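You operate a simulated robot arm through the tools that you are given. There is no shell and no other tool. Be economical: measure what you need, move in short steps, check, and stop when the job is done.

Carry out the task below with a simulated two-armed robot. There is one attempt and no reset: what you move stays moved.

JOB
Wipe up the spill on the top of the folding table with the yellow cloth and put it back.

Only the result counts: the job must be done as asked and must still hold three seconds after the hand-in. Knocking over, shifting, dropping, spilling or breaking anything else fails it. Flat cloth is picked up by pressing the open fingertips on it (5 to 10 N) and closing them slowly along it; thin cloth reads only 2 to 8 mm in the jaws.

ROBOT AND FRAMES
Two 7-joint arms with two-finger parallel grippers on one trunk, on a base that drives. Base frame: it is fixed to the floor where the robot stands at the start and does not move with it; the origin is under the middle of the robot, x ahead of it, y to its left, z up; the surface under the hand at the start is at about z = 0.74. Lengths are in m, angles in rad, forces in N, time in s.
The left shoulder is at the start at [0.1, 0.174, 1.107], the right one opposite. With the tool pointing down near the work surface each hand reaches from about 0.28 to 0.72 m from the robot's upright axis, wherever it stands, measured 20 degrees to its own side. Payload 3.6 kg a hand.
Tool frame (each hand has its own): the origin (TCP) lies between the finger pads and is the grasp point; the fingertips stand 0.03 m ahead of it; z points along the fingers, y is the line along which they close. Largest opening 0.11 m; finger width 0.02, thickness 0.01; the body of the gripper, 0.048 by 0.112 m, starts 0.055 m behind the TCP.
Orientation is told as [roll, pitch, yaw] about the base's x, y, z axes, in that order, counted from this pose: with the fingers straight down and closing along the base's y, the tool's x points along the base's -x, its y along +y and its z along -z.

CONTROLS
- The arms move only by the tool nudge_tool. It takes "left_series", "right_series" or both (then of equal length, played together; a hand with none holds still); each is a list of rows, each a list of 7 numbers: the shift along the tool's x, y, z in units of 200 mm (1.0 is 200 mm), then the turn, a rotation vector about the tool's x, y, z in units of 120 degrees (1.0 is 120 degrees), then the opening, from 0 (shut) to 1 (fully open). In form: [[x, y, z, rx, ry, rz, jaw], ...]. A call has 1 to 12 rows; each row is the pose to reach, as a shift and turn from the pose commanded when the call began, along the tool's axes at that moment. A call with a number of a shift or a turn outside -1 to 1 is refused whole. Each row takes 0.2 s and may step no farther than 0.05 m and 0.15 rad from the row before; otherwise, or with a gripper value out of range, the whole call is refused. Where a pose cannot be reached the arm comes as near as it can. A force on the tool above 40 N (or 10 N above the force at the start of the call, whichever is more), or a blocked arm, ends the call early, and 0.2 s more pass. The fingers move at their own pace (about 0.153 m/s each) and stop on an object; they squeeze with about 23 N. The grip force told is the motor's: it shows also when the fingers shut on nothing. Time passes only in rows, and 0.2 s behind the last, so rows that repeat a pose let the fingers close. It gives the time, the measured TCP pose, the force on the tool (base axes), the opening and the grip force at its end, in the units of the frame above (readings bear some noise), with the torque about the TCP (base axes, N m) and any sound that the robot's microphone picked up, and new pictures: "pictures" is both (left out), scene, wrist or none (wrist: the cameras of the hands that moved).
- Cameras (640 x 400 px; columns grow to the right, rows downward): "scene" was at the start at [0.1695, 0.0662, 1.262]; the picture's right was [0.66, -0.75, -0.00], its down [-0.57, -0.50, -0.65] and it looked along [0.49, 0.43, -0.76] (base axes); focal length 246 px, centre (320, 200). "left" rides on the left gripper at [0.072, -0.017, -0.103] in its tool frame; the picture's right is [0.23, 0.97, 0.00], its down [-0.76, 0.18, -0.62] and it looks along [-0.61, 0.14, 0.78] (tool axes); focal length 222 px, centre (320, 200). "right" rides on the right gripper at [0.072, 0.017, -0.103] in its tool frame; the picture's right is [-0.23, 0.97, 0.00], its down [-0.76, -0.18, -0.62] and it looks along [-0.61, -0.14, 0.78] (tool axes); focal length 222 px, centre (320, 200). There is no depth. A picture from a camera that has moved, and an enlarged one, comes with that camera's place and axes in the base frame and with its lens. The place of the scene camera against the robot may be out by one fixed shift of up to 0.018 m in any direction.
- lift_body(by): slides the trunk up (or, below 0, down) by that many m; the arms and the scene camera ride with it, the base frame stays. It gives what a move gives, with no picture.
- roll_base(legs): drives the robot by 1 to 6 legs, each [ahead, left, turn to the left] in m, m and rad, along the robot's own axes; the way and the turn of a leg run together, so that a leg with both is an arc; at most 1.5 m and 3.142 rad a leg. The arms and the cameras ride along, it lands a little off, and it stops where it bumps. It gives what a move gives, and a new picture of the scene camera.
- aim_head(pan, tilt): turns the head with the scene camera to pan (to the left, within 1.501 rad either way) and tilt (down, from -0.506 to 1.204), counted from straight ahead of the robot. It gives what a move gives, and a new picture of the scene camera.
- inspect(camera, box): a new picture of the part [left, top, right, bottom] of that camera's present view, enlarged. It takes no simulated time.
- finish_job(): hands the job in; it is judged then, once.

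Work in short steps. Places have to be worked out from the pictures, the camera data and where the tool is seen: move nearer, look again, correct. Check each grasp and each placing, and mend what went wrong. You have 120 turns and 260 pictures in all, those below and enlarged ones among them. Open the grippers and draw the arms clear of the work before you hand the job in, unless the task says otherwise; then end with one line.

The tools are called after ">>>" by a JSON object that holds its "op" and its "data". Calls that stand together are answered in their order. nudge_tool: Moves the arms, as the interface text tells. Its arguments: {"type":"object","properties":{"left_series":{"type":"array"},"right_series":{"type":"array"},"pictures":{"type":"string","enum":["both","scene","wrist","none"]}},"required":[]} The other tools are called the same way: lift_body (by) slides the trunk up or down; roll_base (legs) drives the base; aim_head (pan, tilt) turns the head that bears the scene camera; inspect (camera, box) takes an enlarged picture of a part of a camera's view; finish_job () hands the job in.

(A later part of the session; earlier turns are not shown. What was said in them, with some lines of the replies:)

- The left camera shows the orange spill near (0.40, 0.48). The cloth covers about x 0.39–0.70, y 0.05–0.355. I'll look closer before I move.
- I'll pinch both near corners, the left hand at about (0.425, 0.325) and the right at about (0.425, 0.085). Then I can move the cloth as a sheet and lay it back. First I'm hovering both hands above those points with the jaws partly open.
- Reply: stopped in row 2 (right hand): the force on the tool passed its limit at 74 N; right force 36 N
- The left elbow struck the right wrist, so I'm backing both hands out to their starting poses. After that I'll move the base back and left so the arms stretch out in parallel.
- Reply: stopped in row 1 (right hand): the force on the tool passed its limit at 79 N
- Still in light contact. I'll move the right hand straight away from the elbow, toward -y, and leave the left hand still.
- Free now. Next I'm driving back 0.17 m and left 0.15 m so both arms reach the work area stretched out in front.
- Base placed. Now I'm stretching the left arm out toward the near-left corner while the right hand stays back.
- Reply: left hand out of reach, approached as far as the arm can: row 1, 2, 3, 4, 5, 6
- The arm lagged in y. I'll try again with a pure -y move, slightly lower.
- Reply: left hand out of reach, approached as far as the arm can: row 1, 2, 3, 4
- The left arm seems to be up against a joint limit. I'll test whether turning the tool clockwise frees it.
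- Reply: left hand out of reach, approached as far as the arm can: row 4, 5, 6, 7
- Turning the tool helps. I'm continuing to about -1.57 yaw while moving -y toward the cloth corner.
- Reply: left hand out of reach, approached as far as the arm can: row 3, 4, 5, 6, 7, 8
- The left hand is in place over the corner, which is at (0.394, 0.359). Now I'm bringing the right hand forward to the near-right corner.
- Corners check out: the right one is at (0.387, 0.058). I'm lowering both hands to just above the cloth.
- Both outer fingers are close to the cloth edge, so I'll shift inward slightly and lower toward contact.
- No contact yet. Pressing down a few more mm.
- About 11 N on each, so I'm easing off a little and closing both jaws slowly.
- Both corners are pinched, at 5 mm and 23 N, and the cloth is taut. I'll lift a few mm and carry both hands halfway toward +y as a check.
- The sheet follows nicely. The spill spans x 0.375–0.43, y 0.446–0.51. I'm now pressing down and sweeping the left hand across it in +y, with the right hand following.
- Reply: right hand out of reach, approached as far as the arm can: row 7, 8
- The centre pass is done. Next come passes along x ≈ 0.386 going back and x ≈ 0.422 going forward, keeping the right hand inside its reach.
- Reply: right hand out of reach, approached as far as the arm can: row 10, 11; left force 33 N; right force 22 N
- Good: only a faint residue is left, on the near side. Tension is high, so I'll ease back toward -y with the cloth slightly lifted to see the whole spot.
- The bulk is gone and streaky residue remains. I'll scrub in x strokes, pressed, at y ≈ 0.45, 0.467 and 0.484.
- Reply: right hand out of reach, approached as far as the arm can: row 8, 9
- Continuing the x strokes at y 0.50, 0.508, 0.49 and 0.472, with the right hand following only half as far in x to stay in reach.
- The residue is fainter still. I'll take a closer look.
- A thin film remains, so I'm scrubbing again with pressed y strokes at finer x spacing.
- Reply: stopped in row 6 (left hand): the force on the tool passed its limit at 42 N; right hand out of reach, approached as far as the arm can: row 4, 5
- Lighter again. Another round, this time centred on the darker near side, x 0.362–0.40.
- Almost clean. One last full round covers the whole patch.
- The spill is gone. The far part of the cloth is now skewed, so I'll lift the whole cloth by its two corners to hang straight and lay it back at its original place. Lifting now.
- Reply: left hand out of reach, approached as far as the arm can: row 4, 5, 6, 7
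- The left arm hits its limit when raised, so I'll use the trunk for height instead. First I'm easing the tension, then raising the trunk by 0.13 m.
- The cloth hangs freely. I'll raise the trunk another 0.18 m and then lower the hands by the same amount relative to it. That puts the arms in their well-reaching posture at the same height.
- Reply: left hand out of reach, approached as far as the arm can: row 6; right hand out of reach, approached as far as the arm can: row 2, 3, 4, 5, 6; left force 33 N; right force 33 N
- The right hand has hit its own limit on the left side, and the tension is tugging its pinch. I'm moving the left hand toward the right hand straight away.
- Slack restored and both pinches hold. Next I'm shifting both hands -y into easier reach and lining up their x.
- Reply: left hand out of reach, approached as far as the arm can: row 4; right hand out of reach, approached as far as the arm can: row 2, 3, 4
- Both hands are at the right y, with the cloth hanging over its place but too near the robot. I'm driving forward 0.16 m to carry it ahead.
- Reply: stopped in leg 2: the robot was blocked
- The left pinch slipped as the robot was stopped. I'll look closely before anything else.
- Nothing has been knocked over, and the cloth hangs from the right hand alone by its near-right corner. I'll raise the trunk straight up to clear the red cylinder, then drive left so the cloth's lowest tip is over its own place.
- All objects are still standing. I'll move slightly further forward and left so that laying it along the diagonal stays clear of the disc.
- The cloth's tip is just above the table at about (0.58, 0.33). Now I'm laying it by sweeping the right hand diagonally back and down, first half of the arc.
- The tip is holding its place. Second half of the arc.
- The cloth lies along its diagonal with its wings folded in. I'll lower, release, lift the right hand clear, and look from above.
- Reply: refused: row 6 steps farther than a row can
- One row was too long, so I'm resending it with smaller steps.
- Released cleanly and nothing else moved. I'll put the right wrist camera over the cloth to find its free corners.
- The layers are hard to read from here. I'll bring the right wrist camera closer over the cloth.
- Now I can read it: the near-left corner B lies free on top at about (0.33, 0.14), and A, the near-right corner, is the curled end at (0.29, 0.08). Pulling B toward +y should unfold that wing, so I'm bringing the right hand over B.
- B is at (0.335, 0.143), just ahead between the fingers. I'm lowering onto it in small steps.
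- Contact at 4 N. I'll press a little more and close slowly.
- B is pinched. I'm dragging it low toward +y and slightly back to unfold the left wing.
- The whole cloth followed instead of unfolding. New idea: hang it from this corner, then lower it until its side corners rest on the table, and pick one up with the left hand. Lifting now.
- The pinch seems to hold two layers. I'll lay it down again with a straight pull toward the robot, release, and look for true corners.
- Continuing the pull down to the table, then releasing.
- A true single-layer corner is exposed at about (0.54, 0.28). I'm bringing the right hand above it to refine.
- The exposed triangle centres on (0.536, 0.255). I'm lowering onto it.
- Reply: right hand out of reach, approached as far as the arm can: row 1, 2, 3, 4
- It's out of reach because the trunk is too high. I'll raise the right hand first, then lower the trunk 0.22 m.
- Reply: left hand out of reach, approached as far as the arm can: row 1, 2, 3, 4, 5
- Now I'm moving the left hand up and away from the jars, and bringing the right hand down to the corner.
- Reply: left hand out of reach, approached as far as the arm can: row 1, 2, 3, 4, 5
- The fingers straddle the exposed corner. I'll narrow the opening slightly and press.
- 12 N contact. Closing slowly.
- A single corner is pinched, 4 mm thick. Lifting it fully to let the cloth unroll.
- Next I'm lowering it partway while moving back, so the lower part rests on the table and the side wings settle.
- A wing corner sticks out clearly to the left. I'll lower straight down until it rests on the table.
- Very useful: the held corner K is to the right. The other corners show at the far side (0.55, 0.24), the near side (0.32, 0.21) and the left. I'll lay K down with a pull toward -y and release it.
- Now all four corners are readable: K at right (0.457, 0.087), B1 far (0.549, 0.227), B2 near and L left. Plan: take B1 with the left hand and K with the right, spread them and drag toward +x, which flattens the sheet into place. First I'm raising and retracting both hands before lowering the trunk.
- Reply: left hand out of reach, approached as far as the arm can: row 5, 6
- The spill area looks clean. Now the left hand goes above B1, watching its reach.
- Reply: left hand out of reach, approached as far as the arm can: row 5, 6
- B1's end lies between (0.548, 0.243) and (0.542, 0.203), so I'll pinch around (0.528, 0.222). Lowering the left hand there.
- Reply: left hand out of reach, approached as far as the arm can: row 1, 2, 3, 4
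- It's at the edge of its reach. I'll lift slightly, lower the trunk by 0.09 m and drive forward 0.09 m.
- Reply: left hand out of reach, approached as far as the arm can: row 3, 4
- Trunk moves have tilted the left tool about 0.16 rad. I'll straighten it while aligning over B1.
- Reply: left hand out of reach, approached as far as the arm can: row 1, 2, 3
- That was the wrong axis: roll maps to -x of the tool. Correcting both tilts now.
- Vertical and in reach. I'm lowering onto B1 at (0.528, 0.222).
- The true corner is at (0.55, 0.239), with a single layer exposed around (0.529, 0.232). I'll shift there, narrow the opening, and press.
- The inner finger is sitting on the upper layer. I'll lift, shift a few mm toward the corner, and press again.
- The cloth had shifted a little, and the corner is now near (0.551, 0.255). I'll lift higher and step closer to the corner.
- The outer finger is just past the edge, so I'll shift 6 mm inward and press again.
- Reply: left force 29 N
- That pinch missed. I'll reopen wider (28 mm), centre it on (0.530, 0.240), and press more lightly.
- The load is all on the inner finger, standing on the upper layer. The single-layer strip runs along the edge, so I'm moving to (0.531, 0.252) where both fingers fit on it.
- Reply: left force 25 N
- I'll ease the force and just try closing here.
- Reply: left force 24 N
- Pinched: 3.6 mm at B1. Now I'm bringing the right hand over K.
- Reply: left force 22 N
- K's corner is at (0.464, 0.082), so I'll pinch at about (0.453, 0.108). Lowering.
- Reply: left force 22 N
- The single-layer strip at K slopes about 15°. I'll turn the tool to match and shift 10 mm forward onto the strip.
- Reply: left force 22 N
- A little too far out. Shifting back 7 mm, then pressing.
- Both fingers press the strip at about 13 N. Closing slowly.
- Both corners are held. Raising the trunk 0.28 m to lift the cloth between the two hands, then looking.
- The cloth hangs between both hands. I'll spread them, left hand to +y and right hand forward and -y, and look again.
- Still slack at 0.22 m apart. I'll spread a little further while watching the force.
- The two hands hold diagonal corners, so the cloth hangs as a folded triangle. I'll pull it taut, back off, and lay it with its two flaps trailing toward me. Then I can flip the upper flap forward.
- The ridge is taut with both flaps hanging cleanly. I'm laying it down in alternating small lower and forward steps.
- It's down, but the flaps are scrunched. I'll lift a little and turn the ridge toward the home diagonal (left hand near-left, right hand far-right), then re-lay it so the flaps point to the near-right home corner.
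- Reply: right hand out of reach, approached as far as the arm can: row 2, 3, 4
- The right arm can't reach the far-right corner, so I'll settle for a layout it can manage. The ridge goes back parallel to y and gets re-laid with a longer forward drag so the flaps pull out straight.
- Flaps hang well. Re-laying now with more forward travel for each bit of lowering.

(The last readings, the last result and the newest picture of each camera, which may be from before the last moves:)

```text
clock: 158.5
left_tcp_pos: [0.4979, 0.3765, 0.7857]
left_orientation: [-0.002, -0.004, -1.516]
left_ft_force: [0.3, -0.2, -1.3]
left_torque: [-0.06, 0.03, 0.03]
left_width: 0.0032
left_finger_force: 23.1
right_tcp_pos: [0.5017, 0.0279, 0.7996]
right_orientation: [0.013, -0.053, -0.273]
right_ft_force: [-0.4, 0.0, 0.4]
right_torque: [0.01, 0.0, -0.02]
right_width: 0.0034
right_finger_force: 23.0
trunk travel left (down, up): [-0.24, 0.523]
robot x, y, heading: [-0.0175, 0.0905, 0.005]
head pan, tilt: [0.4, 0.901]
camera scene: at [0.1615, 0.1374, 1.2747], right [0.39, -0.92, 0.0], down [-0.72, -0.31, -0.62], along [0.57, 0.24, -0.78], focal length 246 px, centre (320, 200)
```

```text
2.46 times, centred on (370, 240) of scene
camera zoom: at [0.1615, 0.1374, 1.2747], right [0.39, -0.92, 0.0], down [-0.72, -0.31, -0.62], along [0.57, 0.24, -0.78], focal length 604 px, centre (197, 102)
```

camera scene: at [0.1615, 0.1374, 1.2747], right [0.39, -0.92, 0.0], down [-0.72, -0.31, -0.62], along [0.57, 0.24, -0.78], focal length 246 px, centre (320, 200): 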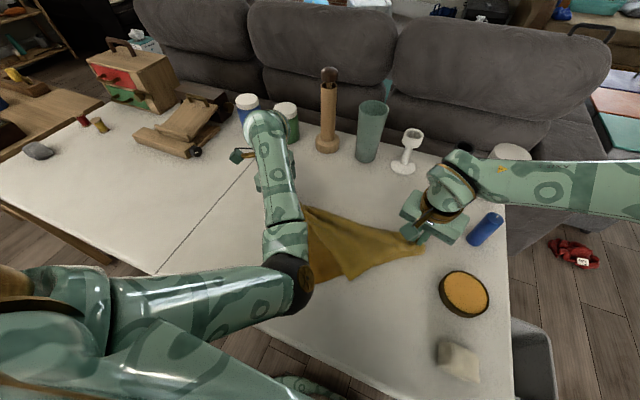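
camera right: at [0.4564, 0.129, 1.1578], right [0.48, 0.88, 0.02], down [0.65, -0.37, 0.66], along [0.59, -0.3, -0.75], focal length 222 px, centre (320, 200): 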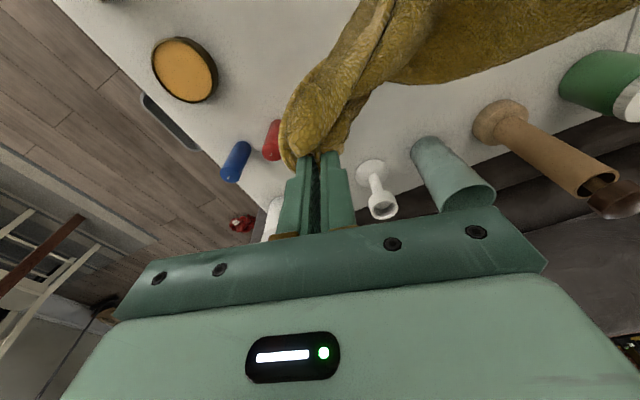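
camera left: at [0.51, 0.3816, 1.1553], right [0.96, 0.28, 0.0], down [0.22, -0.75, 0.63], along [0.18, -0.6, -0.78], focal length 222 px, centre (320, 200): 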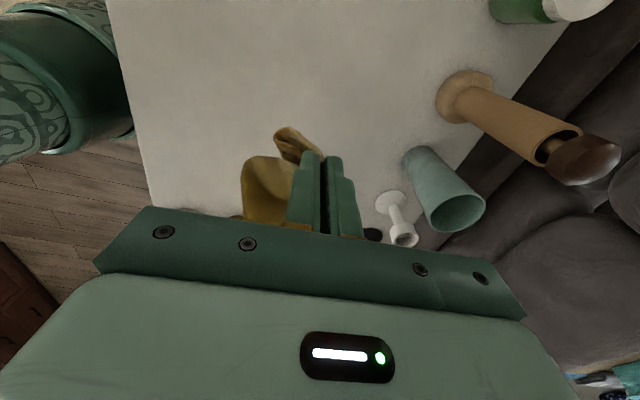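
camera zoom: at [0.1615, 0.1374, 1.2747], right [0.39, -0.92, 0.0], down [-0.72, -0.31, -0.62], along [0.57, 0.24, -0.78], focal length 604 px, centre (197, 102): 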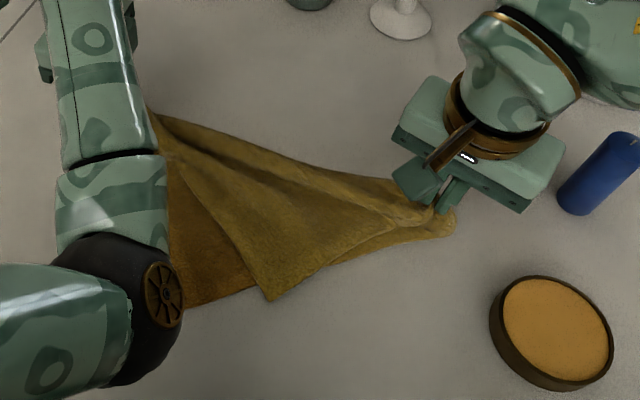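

Now it's a broad triangle: the upper flap's tip T is at about (0.368, 0.145), and the bottom flap lies to its left. I'll release both hands, move the left arm well away, and raise the right.

>>> {"op": "nudge_tool", "data": {"left_series": [[0, 0, 0.04, 0, 0, 0, 0], [0, 0, 0.04, 0, 0, 0, 0.15], [0, 0, 0.04, 0, 0, 0, 0.3], [0, 0, -0.1, 0, 0, 0, 0.3], [0, 0, -0.3, 0, 0, 0, 0.3], [0.2, 0, -0.4, 0, 0, 0, 0.3], [0.4, 0, -0.5, 0, 0, 0, 0.3], [0.6, 0, -0.5, 0, 0, 0, 0.3], [0.75, 0, -0.5, 0, 0, 0, 0.3]], "right_series": [[0, 0, 0.09, 0, 0, 0, 0], [0, 0, 0.09, 0, 0, 0, 0.15], [0, 0, 0.09, 0, 0, 0, 0.25], [0, 0, -0.1, 0, 0, 0, 0.25], [0, 0, -0.3, 0, 0, 0, 0.25], [0.1, 0, -0.4, 0, 0, 0, 0.25], [0.3, 0, -0.4, 0, 0, 0, 0.25], [0.45, 0.1, -0.4, 0, 0, 0, 0.25], [0.6, 0.2, -0.4, 0, 0, 0, 0.25]], "pictures": "both"}}

>>> {"op": "inspect", "data": {"camera": "scene", "box": [260, 180, 480, 320]}}

```text
clock: 160.5
left_tcp_pos: [0.4866, 0.5277, 0.8866]
left_orientation: [0.001, -0.003, -1.516]
left_ft_force: [-0.5, 0.1, -0.3]
left_torque: [0.01, -0.03, 0.01]
left_width: 0.0329
left_finger_force: 0.0
left hand out of reach, approached as far as the arm can: row 5
right_tcp_pos: [0.3916, 0.0999, 0.8738]
right_orientation: [0.013, -0.055, -0.274]
right_ft_force: [0.5, 0.0, -0.5]
right_torque: [0.03, 0.03, -0.02]
right_width: 0.0276
right_finger_force: 0.0
trunk travel left (down, up): [-0.24, 0.523]
robot x, y, heading: [-0.0134, 0.0911, 0.002]
head pan, tilt: [0.4, 0.901]
camera scene: at [0.1596, 0.1383, 1.275], right [0.39, -0.92, 0.0], down [-0.72, -0.31, -0.62], along [0.57, 0.24, -0.78], focal length 246 px, centre (320, 200)
camera right: at [0.3214, 0.1355, 0.9753], right [0.48, 0.88, 0.02], down [0.65, -0.38, 0.66], along [0.59, -0.3, -0.75], focal length 222 px, centre (320, 200)
camera left: at [0.4667, 0.599, 0.9897], right [0.96, 0.28, 0.0], down [0.22, -0.75, 0.63], along [0.17, -0.6, -0.78], focal length 222 px, centre (320, 200)
```

scene: 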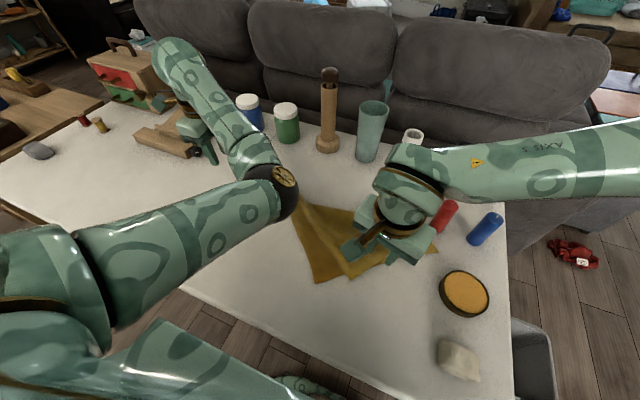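
right: 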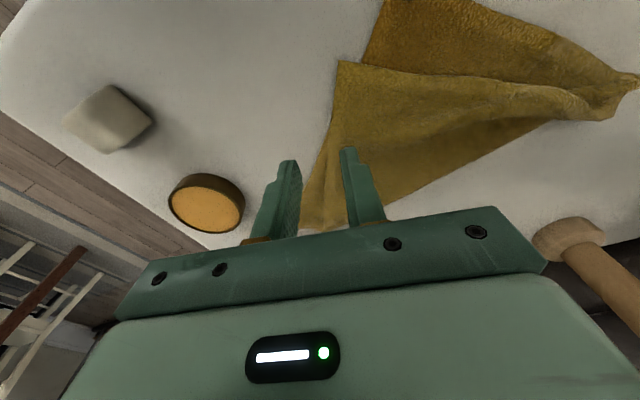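
left: 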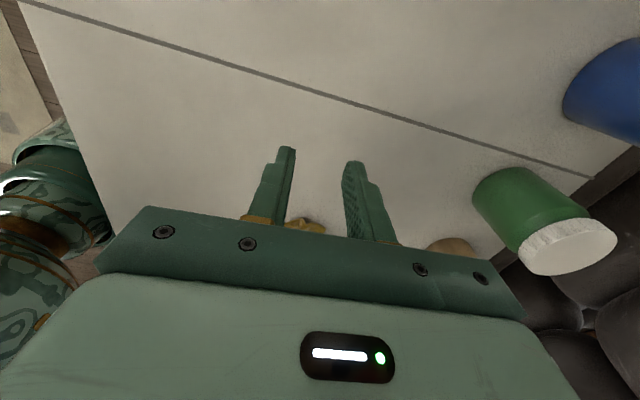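

```text
2.86 times, centred on (370, 250) of scene
camera zoom: at [0.1596, 0.1383, 1.275], right [0.39, -0.92, 0.0], down [-0.72, -0.31, -0.62], along [0.57, 0.24, -0.78], focal length 702 px, centre (177, 57)
```

zoom: 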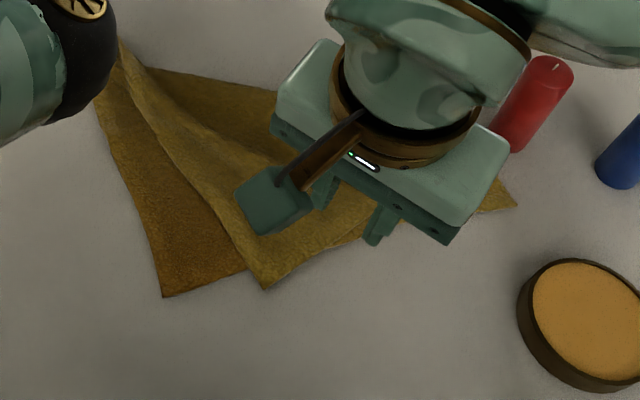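

The layout is very clear now. The upper flap's tip T is at (0.368, 0.139) and extends about 2 cm past the lower layer. I'll turn the right gripper to line up with that exposed wedge and hover at (0.383, 0.133).

>>> {"op": "nudge_tool", "data": {"right_series": [[0.02, 0.03, 0, 0, 0, -0.07, 0.2], [0.04, 0.06, 0, 0, 0, -0.14, 0.2], [0.06, 0.09, 0, 0, 0, -0.21, 0.2], [0.087, 0.12, 0.05, 0, 0, -0.28, 0.2], [0.087, 0.147, 0.1, 0, 0, -0.35, 0.2], [0.087, 0.147, 0.2, 0, 0, -0.42, 0.2], [0.087, 0.147, 0.3, 0, 0, -0.49, 0.2], [0.087, 0.147, 0.36, 0, 0, -0.49, 0.2]], "pictures": "wrist"}}

>>> {"op": "inspect", "data": {"camera": "right", "box": [200, 40, 440, 200]}}

```text
clock: 162.3
left_tcp_pos: [0.489, 0.526, 0.8885]
left_orientation: [0.0, -0.004, -1.519]
left_ft_force: [-0.7, 0.3, 0.2]
left_torque: [0.04, 0.03, -0.01]
left_width: 0.0329
left_finger_force: 0.0
right_tcp_pos: [0.388, 0.1318, 0.8016]
right_orientation: [-0.038, -0.038, 0.755]
right_ft_force: [0.1, 0.3, 0.5]
right_torque: [0.0, 0.0, 0.01]
right_width: 0.0221
right_finger_force: 0.0
trunk travel left (down, up): [-0.24, 0.523]
robot x, y, heading: [-0.0139, 0.0907, 0.005]
head pan, tilt: [0.4, 0.901]
camera right: at [0.3187, 0.0938, 0.9035], right [-0.5, 0.87, -0.03], down [0.64, 0.39, 0.66], along [0.58, 0.31, -0.75], focal length 222 px, centre (320, 200)
```

right: 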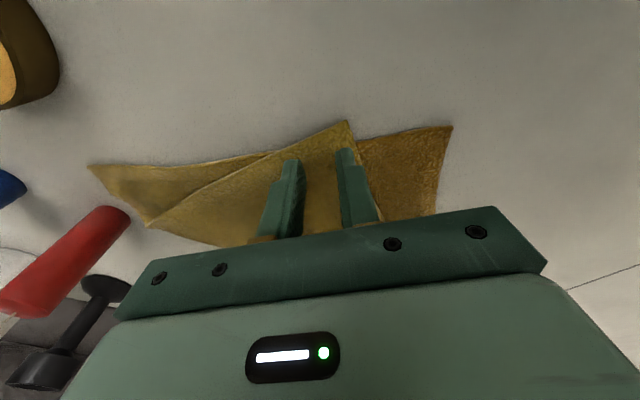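

```text
2.50 times, centred on (320, 120) of right
camera zoom: at [0.3187, 0.0938, 0.9035], right [-0.5, 0.87, -0.03], down [0.64, 0.39, 0.66], along [0.58, 0.31, -0.75], focal length 555 px, centre (320, 400)
```

zoom: 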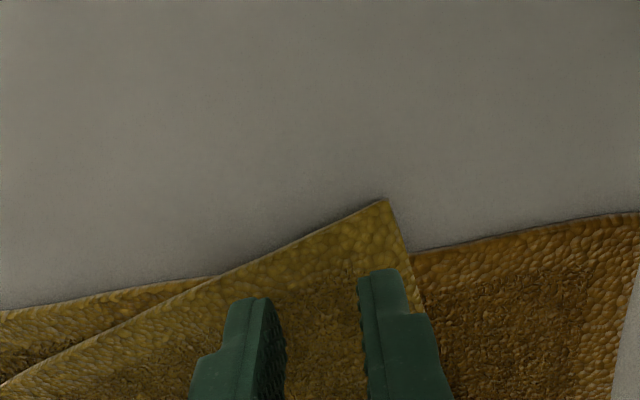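

The wedge centroid sits at (0.386, 0.134), right under the fingers. I'll shift 4 mm toward the tip and press.

>>> {"op": "nudge_tool", "data": {"right_series": [[0.02, 0.015, 0.06, 0, 0, 0, 0.2], [0.02, 0.015, 0.11, 0, 0, 0, 0.2], [0.02, 0.015, 0.132, 0, 0, 0, 0.2], [0.02, 0.015, 0.137, 0, 0, 0, 0.2]], "pictures": "none"}}

>>> {"op": "inspect", "data": {"camera": "right", "box": [200, 40, 440, 200]}}

```text
clock: 163.3
left_tcp_pos: [0.4872, 0.5268, 0.8878]
left_orientation: [0.0, -0.003, -1.518]
left_ft_force: [0.4, -0.2, 0.0]
left_torque: [-0.01, 0.02, -0.03]
left_width: 0.0328
left_finger_force: 0.0
right_tcp_pos: [0.3845, 0.1308, 0.7743]
right_orientation: [-0.041, -0.04, 0.755]
right_ft_force: [1.2, 1.2, 6.4]
right_torque: [0.1, -0.01, -0.01]
right_width: 0.0218
right_finger_force: 0.0
trunk travel left (down, up): [-0.24, 0.523]
robot x, y, heading: [-0.0087, 0.0908, 0.003]
head pan, tilt: [0.4, 0.901]
```

```text
2.50 times, centred on (320, 120) of right
camera zoom: at [0.3139, 0.0928, 0.8763], right [-0.5, 0.87, -0.03], down [0.64, 0.39, 0.66], along [0.58, 0.31, -0.75], focal length 555 px, centre (320, 400)
```

zoom: 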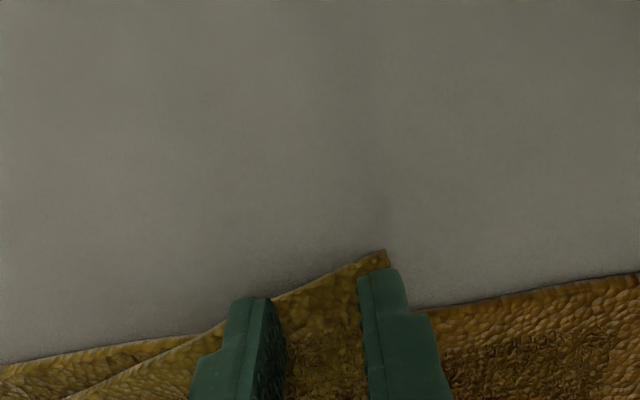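

Good placement: 6.4 N with both fingers on the tip. Closing slowly.

>>> {"op": "nudge_tool", "data": {"right_series": [[0, 0, 0.004, 0, 0, 0, 0.17], [0, 0, 0.004, 0, 0, 0, 0.14], [0, 0, 0.004, 0, 0, 0, 0.11], [0, 0, 0.004, 0, 0, 0, 0.08], [0, 0, 0.004, 0, 0, 0, 0.05], [0, 0, 0.004, 0, 0, 0, 0.02], [0, 0, 0.004, 0, 0, 0, 0], [0, 0, 0.004, 0, 0, 0, 0], [0, 0, -0.1, 0, 0, 0, 0], [0, 0, -0.25, 0, 0, 0, 0]], "pictures": "wrist"}}

```text
clock: 165.5
left_tcp_pos: [0.4881, 0.5272, 0.8883]
left_orientation: [0.0, -0.004, -1.517]
left_ft_force: [0.4, -0.1, -0.4]
left_torque: [-0.01, 0.01, 0.01]
left_width: 0.033
left_finger_force: 0.1
right_tcp_pos: [0.3813, 0.1293, 0.8237]
right_orientation: [-0.04, -0.036, 0.754]
right_ft_force: [0.1, -0.3, 0.7]
right_torque: [0.01, 0.0, 0.01]
right_width: 0.0
right_finger_force: 23.1
trunk travel left (down, up): [-0.24, 0.523]
robot x, y, heading: [-0.0121, 0.0954, 0.001]
head pan, tilt: [0.4, 0.901]
camera right: at [0.3103, 0.0919, 0.924], right [-0.5, 0.87, -0.03], down [0.64, 0.39, 0.66], along [0.58, 0.31, -0.75], focal length 222 px, centre (320, 200)
```

right: 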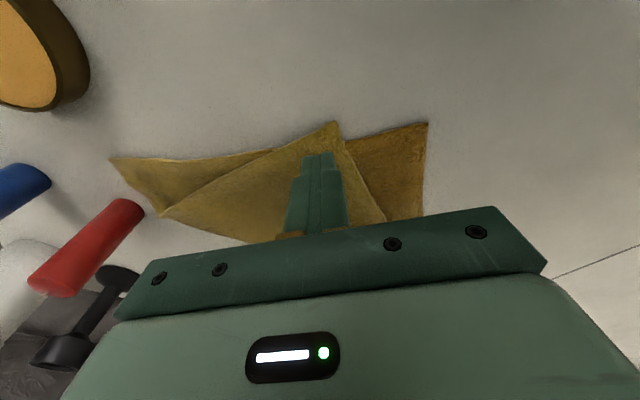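

Missed, because the opening was too narrow and the press too light. Retrying with 33 mm and about 11 N.

>>> {"op": "nudge_tool", "data": {"right_series": [[-0.03, 0, 0.0, 0, 0, 0, 0.3], [-0.03, 0, 0.1, 0, 0, 0, 0.3], [-0.03, 0, 0.2, 0, 0, 0, 0.3], [-0.03, 0, 0.25, 0, 0, 0, 0.3], [-0.03, 0, 0.258, 0, 0, 0, 0.3], [-0.03, 0, 0.258, 0, 0, 0, 0.25], [-0.03, 0, 0.258, 0, 0, 0, 0.2], [-0.03, 0, 0.258, 0, 0, 0, 0.15], [-0.03, 0, 0.258, 0, 0, 0, 0.1], [-0.03, 0, 0.258, 0, 0, 0, 0.05], [-0.03, 0, 0.258, 0, 0, 0, 0.0], [-0.03, 0, 0.258, 0, 0, 0, 0.0]], "pictures": "none"}}

>>> {"op": "inspect", "data": {"camera": "right", "box": [200, 40, 440, 200]}}

```text
clock: 168.1
left_tcp_pos: [0.4864, 0.5274, 0.889]
left_orientation: [0.002, -0.003, -1.517]
left_ft_force: [-0.1, 0.4, -0.1]
left_torque: [0.0, 0.01, -0.03]
left_width: 0.0331
left_finger_force: 0.2
right_tcp_pos: [0.3891, 0.1335, 0.7741]
right_orientation: [-0.04, -0.043, 0.755]
right_ft_force: [2.0, 1.5, 29.0]
right_torque: [0.13, -0.24, 0.01]
right_width: 0.0083
right_finger_force: 22.7
trunk travel left (down, up): [-0.24, 0.523]
robot x, y, heading: [-0.0128, 0.0966, 0.0]
head pan, tilt: [0.4, 0.901]
```

```text
2.50 times, centred on (320, 120) of right
camera zoom: at [0.318, 0.0968, 0.8747], right [-0.5, 0.87, -0.03], down [0.64, 0.39, 0.66], along [0.58, 0.31, -0.75], focal length 555 px, centre (320, 400)
```

zoom: 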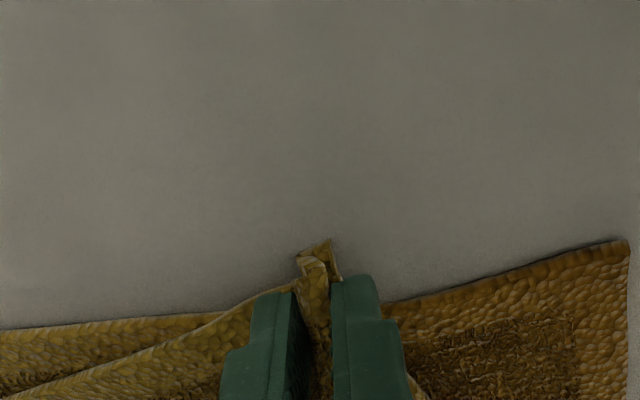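

It's pinched at 8 mm. I'll lift and carry forward a bit, then check whether only the top layer comes along.

>>> {"op": "nudge_tool", "data": {"right_series": [[0, 0, -0.15, 0, 0, 0, 0], [0, 0, -0.3, 0, 0, 0, 0], [-0.05, -0.05, -0.45, 0, 0, 0, 0], [-0.13, -0.13, -0.55, 0, 0, 0, 0], [-0.22, -0.22, -0.6, 0, 0, 0, 0], [-0.3, -0.3, -0.6, 0, 0, 0, 0]], "pictures": "both"}}

>>> {"op": "inspect", "data": {"camera": "scene", "box": [260, 150, 500, 320]}}

```text
clock: 169.5
left_tcp_pos: [0.4877, 0.5264, 0.8882]
left_orientation: [0.0, -0.002, -1.516]
left_ft_force: [0.3, 0.2, -0.4]
left_torque: [-0.03, -0.02, -0.03]
left_width: 0.0329
left_finger_force: 0.1
right_tcp_pos: [0.4663, 0.1326, 0.897]
right_orientation: [-0.039, -0.038, 0.754]
right_ft_force: [-0.2, -0.1, -0.2]
right_torque: [0.02, 0.01, 0.02]
right_width: 0.0071
right_finger_force: 22.5
trunk travel left (down, up): [-0.24, 0.523]
robot x, y, heading: [-0.0147, 0.0933, -0.0]
head pan, tilt: [0.4, 0.901]
camera scene: at [0.1602, 0.1376, 1.2749], right [0.39, -0.92, 0.0], down [-0.72, -0.31, -0.62], along [0.57, 0.24, -0.78], focal length 246 px, centre (320, 200)
camera right: at [0.396, 0.0945, 0.998], right [-0.5, 0.87, -0.03], down [0.64, 0.39, 0.66], along [0.58, 0.31, -0.75], focal length 222 px, centre (320, 200)
```

scene: 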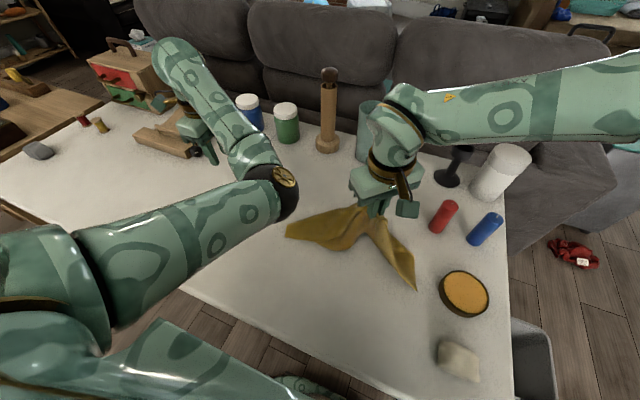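
right: 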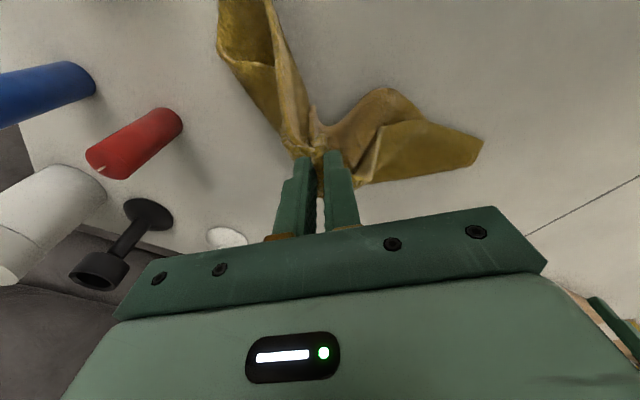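

```text
2.35 times, centred on (380, 235) of scene
camera zoom: at [0.1602, 0.1376, 1.2749], right [0.39, -0.92, 0.0], down [-0.72, -0.31, -0.62], along [0.57, 0.24, -0.78], focal length 578 px, centre (179, 118)
```

zoom: 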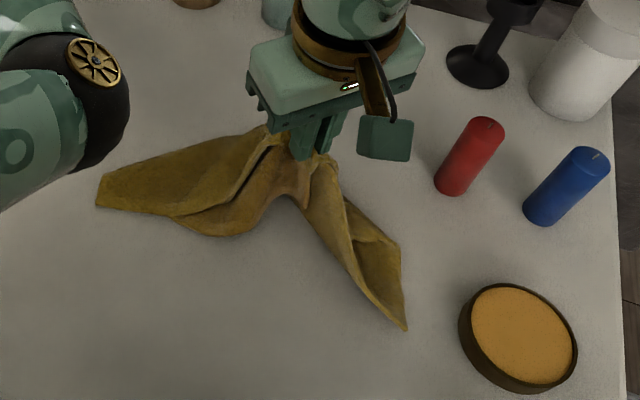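

Both layers came along. I'm running short of turns, so I'll finish sensibly by dragging the cloth forward so that it lies centred on its original place around (0.54, 0.205), then releasing it.

>>> {"op": "nudge_tool", "data": {"right_series": [[-0.12, -0.03, 0.05, 0, 0, 0, 0], [-0.25, -0.07, 0.1, 0, 0, 0, 0], [-0.38, -0.11, 0.2, 0, 0, 0, 0], [-0.5, -0.15, 0.3, 0, 0, 0, 0], [-0.63, -0.19, 0.4, 0, 0, 0, 0], [-0.75, -0.225, 0.48, 0, 0, 0, 0], [-0.75, -0.225, 0.54, 0, 0, 0, 0]], "pictures": "none"}}

>>> {"op": "inspect", "data": {"camera": "scene", "box": [260, 130, 500, 300]}}

```text
clock: 171.1
left_tcp_pos: [0.4883, 0.5266, 0.8886]
left_orientation: [0.0, -0.004, -1.515]
left_ft_force: [-0.9, -1.1, -0.8]
left_torque: [0.02, 0.03, 0.01]
left_width: 0.0333
left_finger_force: 0.1
right_tcp_pos: [0.5168, 0.1376, 0.7977]
right_orientation: [-0.039, -0.039, 0.755]
right_ft_force: [0.3, 0.8, 0.6]
right_torque: [0.0, 0.04, 0.05]
right_width: 0.0075
right_finger_force: 22.8
right hand out of reach, approached as far as the arm can: row 3, 4, 5, 6, 7
trunk travel left (down, up): [-0.24, 0.523]
robot x, y, heading: [-0.0141, 0.0928, 0.001]
head pan, tilt: [0.4, 0.901]
```

```text
2.35 times, centred on (380, 215) of scene
camera zoom: at [0.1605, 0.1373, 1.2749], right [0.39, -0.92, 0.0], down [-0.72, -0.31, -0.62], along [0.57, 0.24, -0.78], focal length 578 px, centre (179, 165)
```

zoom: 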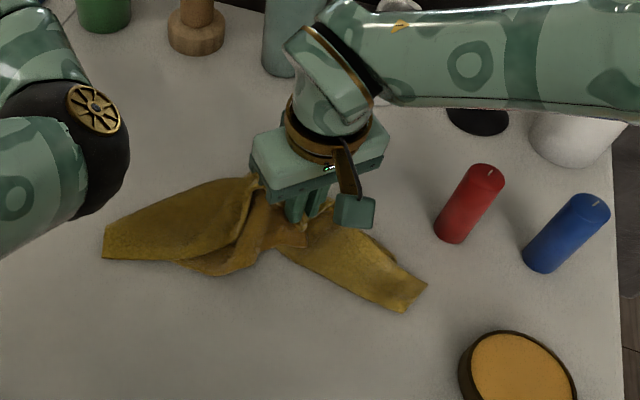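

The turned wrist is limiting reach. I'll drive left 0.07 m, carrying the cloth toward +y, and turn the wrist back while extending.

>>> {"op": "roll_base", "data": {"legs": [[0, 0.075, 0]]}}

>>> {"op": "nudge_tool", "data": {"right_series": [[0, 0, 0, 0, 0, 0.07, 0], [0, 0, 0, 0, 0, 0.14, 0], [-0.06, 0.06, 0, 0, 0, 0.21, 0], [-0.12, 0.11, 0, 0, 0, 0.28, 0], [-0.18, 0.17, 0, 0, 0, 0.35, 0], [-0.24, 0.22, 0, 0, 0, 0.4, 0], [-0.24, 0.22, 0, 0, 0, 0.45, 0]], "pictures": "none"}}

>>> {"op": "inspect", "data": {"camera": "scene", "box": [260, 130, 500, 300]}}

```text
clock: 172.2
left_tcp_pos: [0.4882, 0.6022, 0.8876]
left_orientation: [-0.001, -0.003, -1.514]
left_ft_force: [0.0, 0.6, -0.3]
left_torque: [0.0, 0.02, 0.0]
left_width: 0.0331
left_finger_force: 0.1
right_tcp_pos: [0.517, 0.2141, 0.7973]
right_orientation: [-0.039, -0.04, 0.756]
right_ft_force: [-0.1, 0.2, 0.9]
right_torque: [-0.03, 0.0, 0.03]
right_width: 0.0071
right_finger_force: 22.6
trunk travel left (down, up): [-0.24, 0.523]
robot x, y, heading: [-0.0125, 0.1686, 0.0]
head pan, tilt: [0.4, 0.901]
camera scene: at [0.1596, 0.2138, 1.2749], right [0.39, -0.92, 0.0], down [-0.72, -0.31, -0.62], along [0.57, 0.24, -0.78], focal length 246 px, centre (320, 200)
```

scene: 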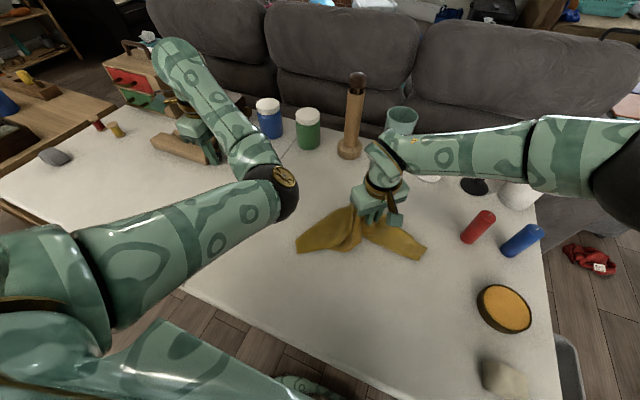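

```text
clock: 173.8
left_tcp_pos: [0.4875, 0.6024, 0.8882]
left_orientation: [0.001, -0.002, -1.515]
left_ft_force: [0.5, -0.1, 0.5]
left_torque: [0.04, -0.04, 0.0]
left_width: 0.0329
left_finger_force: 0.1
right_tcp_pos: [0.5203, 0.278, 0.7965]
right_orientation: [0.009, -0.054, -0.192]
right_ft_force: [-1.6, 0.3, 1.0]
right_torque: [-0.03, 0.0, 0.08]
right_width: 0.0072
right_finger_force: 23.0
trunk travel left (down, up): [-0.24, 0.523]
robot x, y, heading: [-0.0147, 0.1666, 0.001]
head pan, tilt: [0.4, 0.901]
```

```text
2.35 times, centred on (380, 215) of scene
camera zoom: at [0.1596, 0.2122, 1.275], right [0.39, -0.92, 0.0], down [-0.72, -0.31, -0.62], along [0.57, 0.24, -0.78], focal length 578 px, centre (179, 165)
```

zoom: 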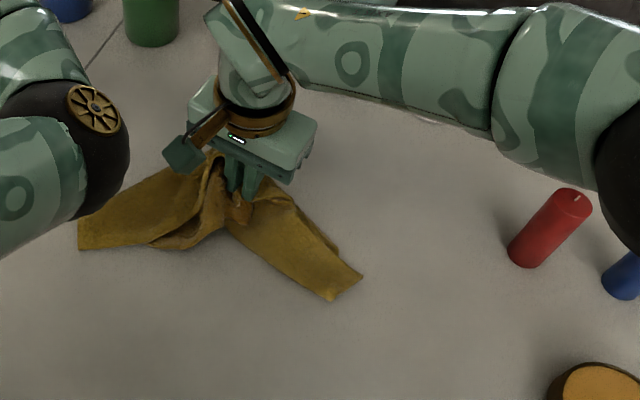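

The hand is now free but off to +y. The cloth's centre is near (0.46, 0.285), so I'll lift slightly and carry it by (+0.085, -0.08) before lowering.

>>> {"op": "nudge_tool", "data": {"right_series": [[0, 0, -0.15, 0, 0, 0, 0], [-0.1, -0.1, -0.25, 0, 0, 0, 0], [-0.2, -0.2, -0.25, 0, 0, 0, 0], [-0.3, -0.27, -0.2, 0, 0, 0, 0], [-0.4, -0.31, -0.12, 0, 0, 0, 0], [-0.49, -0.31, -0.03, 0, 0, 0, 0], [-0.49, -0.31, 0.05, 0, 0, 0, 0]], "pictures": "none"}}

>>> {"op": "inspect", "data": {"camera": "scene", "box": [260, 130, 500, 300]}}

```text
clock: 175.3
left_tcp_pos: [0.4876, 0.6016, 0.8875]
left_orientation: [-0.001, -0.005, -1.517]
left_ft_force: [0.8, -0.7, 0.2]
left_torque: [0.0, 0.0, -0.01]
left_width: 0.0331
left_finger_force: 0.0
right_tcp_pos: [0.6062, 0.198, 0.7925]
right_orientation: [0.006, -0.054, -0.189]
right_ft_force: [-0.6, -0.4, 1.0]
right_torque: [0.01, 0.01, 0.04]
right_width: 0.0071
right_finger_force: 22.9
trunk travel left (down, up): [-0.24, 0.523]
robot x, y, heading: [-0.0094, 0.1726, 0.006]
head pan, tilt: [0.4, 0.901]
```

```text
2.35 times, centred on (380, 215) of scene
camera zoom: at [0.1596, 0.2123, 1.275], right [0.39, -0.92, 0.0], down [-0.72, -0.31, -0.62], along [0.57, 0.24, -0.78], focal length 578 px, centre (179, 165)
```

zoom: 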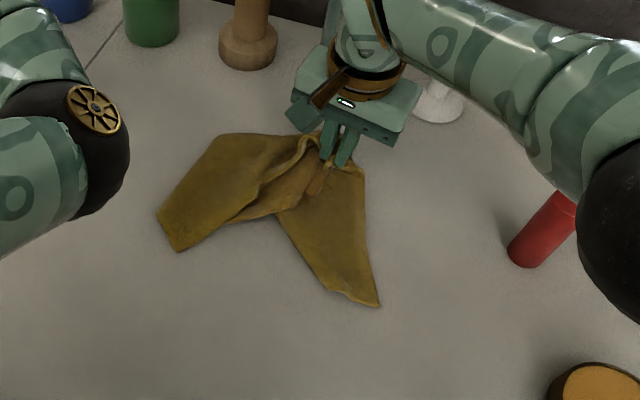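

The cloth now lies with its centre at about (0.54, 0.215), right on its old place. Lowering, releasing and lifting clear.

>>> {"op": "nudge_tool", "data": {"right_series": [[0, 0, 0.05, 0, 0, 0, 0], [0, 0, 0.05, 0, 0, 0, 0.12], [0, 0, 0.05, 0, 0, 0, 0.25], [0, 0, -0.05, 0, 0, 0, 0.25], [0, 0, -0.2, 0, 0, 0, 0.25], [0.02, 0, -0.4, 0, 0, 0, 0.25], [0.1, 0, -0.6, 0, 0, 0, 0.25], [0.25, 0, -0.75, 0, 0, 0, 0.25], [0.45, 0, -0.85, 0, 0, 0, 0.4], [0.65, 0, -0.9, 0, 0, 0, 0.6]], "pictures": "none"}}

>>> {"op": "inspect", "data": {"camera": "scene", "box": [240, 100, 540, 300]}}

```text
clock: 177.6
left_tcp_pos: [0.4877, 0.6022, 0.8874]
left_orientation: [-0.002, -0.005, -1.516]
left_ft_force: [-0.2, 0.2, 0.4]
left_torque: [-0.01, -0.02, -0.03]
left_width: 0.0334
left_finger_force: 0.0
right_tcp_pos: [0.4684, 0.2216, 0.9637]
right_orientation: [0.007, -0.056, -0.189]
right_ft_force: [-0.3, 0.5, -0.1]
right_torque: [-0.02, -0.02, 0.0]
right_width: 0.0657
right_finger_force: 0.0
trunk travel left (down, up): [-0.24, 0.523]
robot x, y, heading: [-0.0119, 0.165, 0.004]
head pan, tilt: [0.4, 0.901]
```

```text
2.00 times, centred on (390, 200) of scene
camera zoom: at [0.1591, 0.2124, 1.2751], right [0.39, -0.92, 0.0], down [-0.72, -0.31, -0.62], along [0.57, 0.24, -0.78], focal length 491 px, centre (180, 200)
```

zoom: 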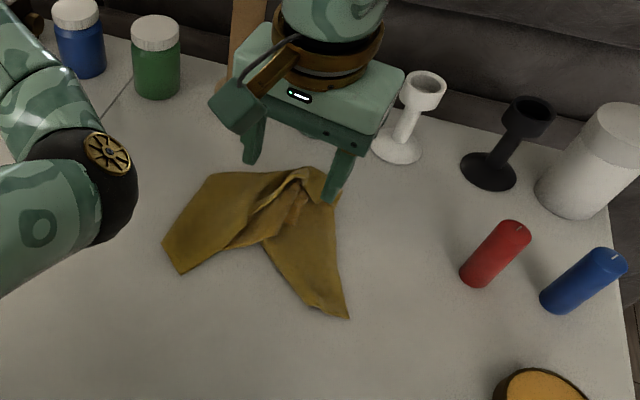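

Released, with everything else still standing. I'll withdraw both arms by backing the robot away from the table.

>>> {"op": "roll_base", "data": {"legs": [[-0.25, 0, 0]]}}

>>> {"op": "inspect", "data": {"camera": "scene", "box": [240, 60, 560, 280]}}

```text
clock: 179.4
left_tcp_pos: [0.2374, 0.6012, 0.8878]
left_orientation: [0.0, -0.003, -1.516]
left_ft_force: [-0.1, 0.3, -0.1]
left_torque: [0.0, -0.02, 0.0]
left_width: 0.0332
left_finger_force: 0.1
right_tcp_pos: [0.2184, 0.22, 0.9655]
right_orientation: [0.009, -0.056, -0.19]
right_ft_force: [-0.5, 0.6, -0.2]
right_torque: [0.04, -0.04, 0.0]
right_width: 0.0661
right_finger_force: 0.0
trunk travel left (down, up): [-0.24, 0.523]
robot x, y, heading: [-0.2618, 0.1647, -0.003]
head pan, tilt: [0.4, 0.901]
camera scene: at [-0.0912, 0.2115, 1.2752], right [0.39, -0.92, 0.0], down [-0.72, -0.31, -0.62], along [0.57, 0.24, -0.78], focal length 246 px, centre (320, 200)
```

scene: 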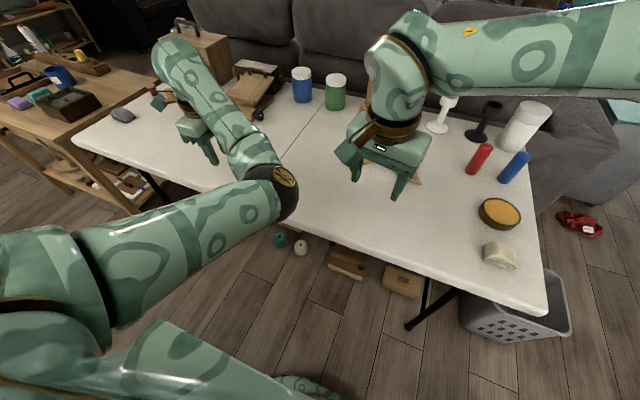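

```text
1.82 times, centred on (400, 170) of scene
camera zoom: at [-0.0912, 0.2115, 1.2752], right [0.39, -0.92, 0.0], down [-0.72, -0.31, -0.62], along [0.57, 0.24, -0.78], focal length 446 px, centre (174, 254)
```

zoom: 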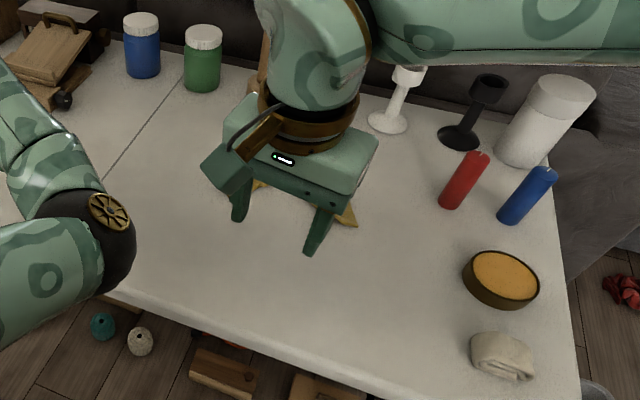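

The table is clean, every object is standing, the arms are clear and the cloth is released on its old place. Handing in.

>>> {"op": "finish_job", "data": {}}

```text
The job is handed in.
```

The spill is wiped up and the yellow cloth is back on its old spot, centred within a couple of centimetres by my estimate, but it lies folded and crumpled instead of flat as it was. I saw nothing else knocked over or moved.
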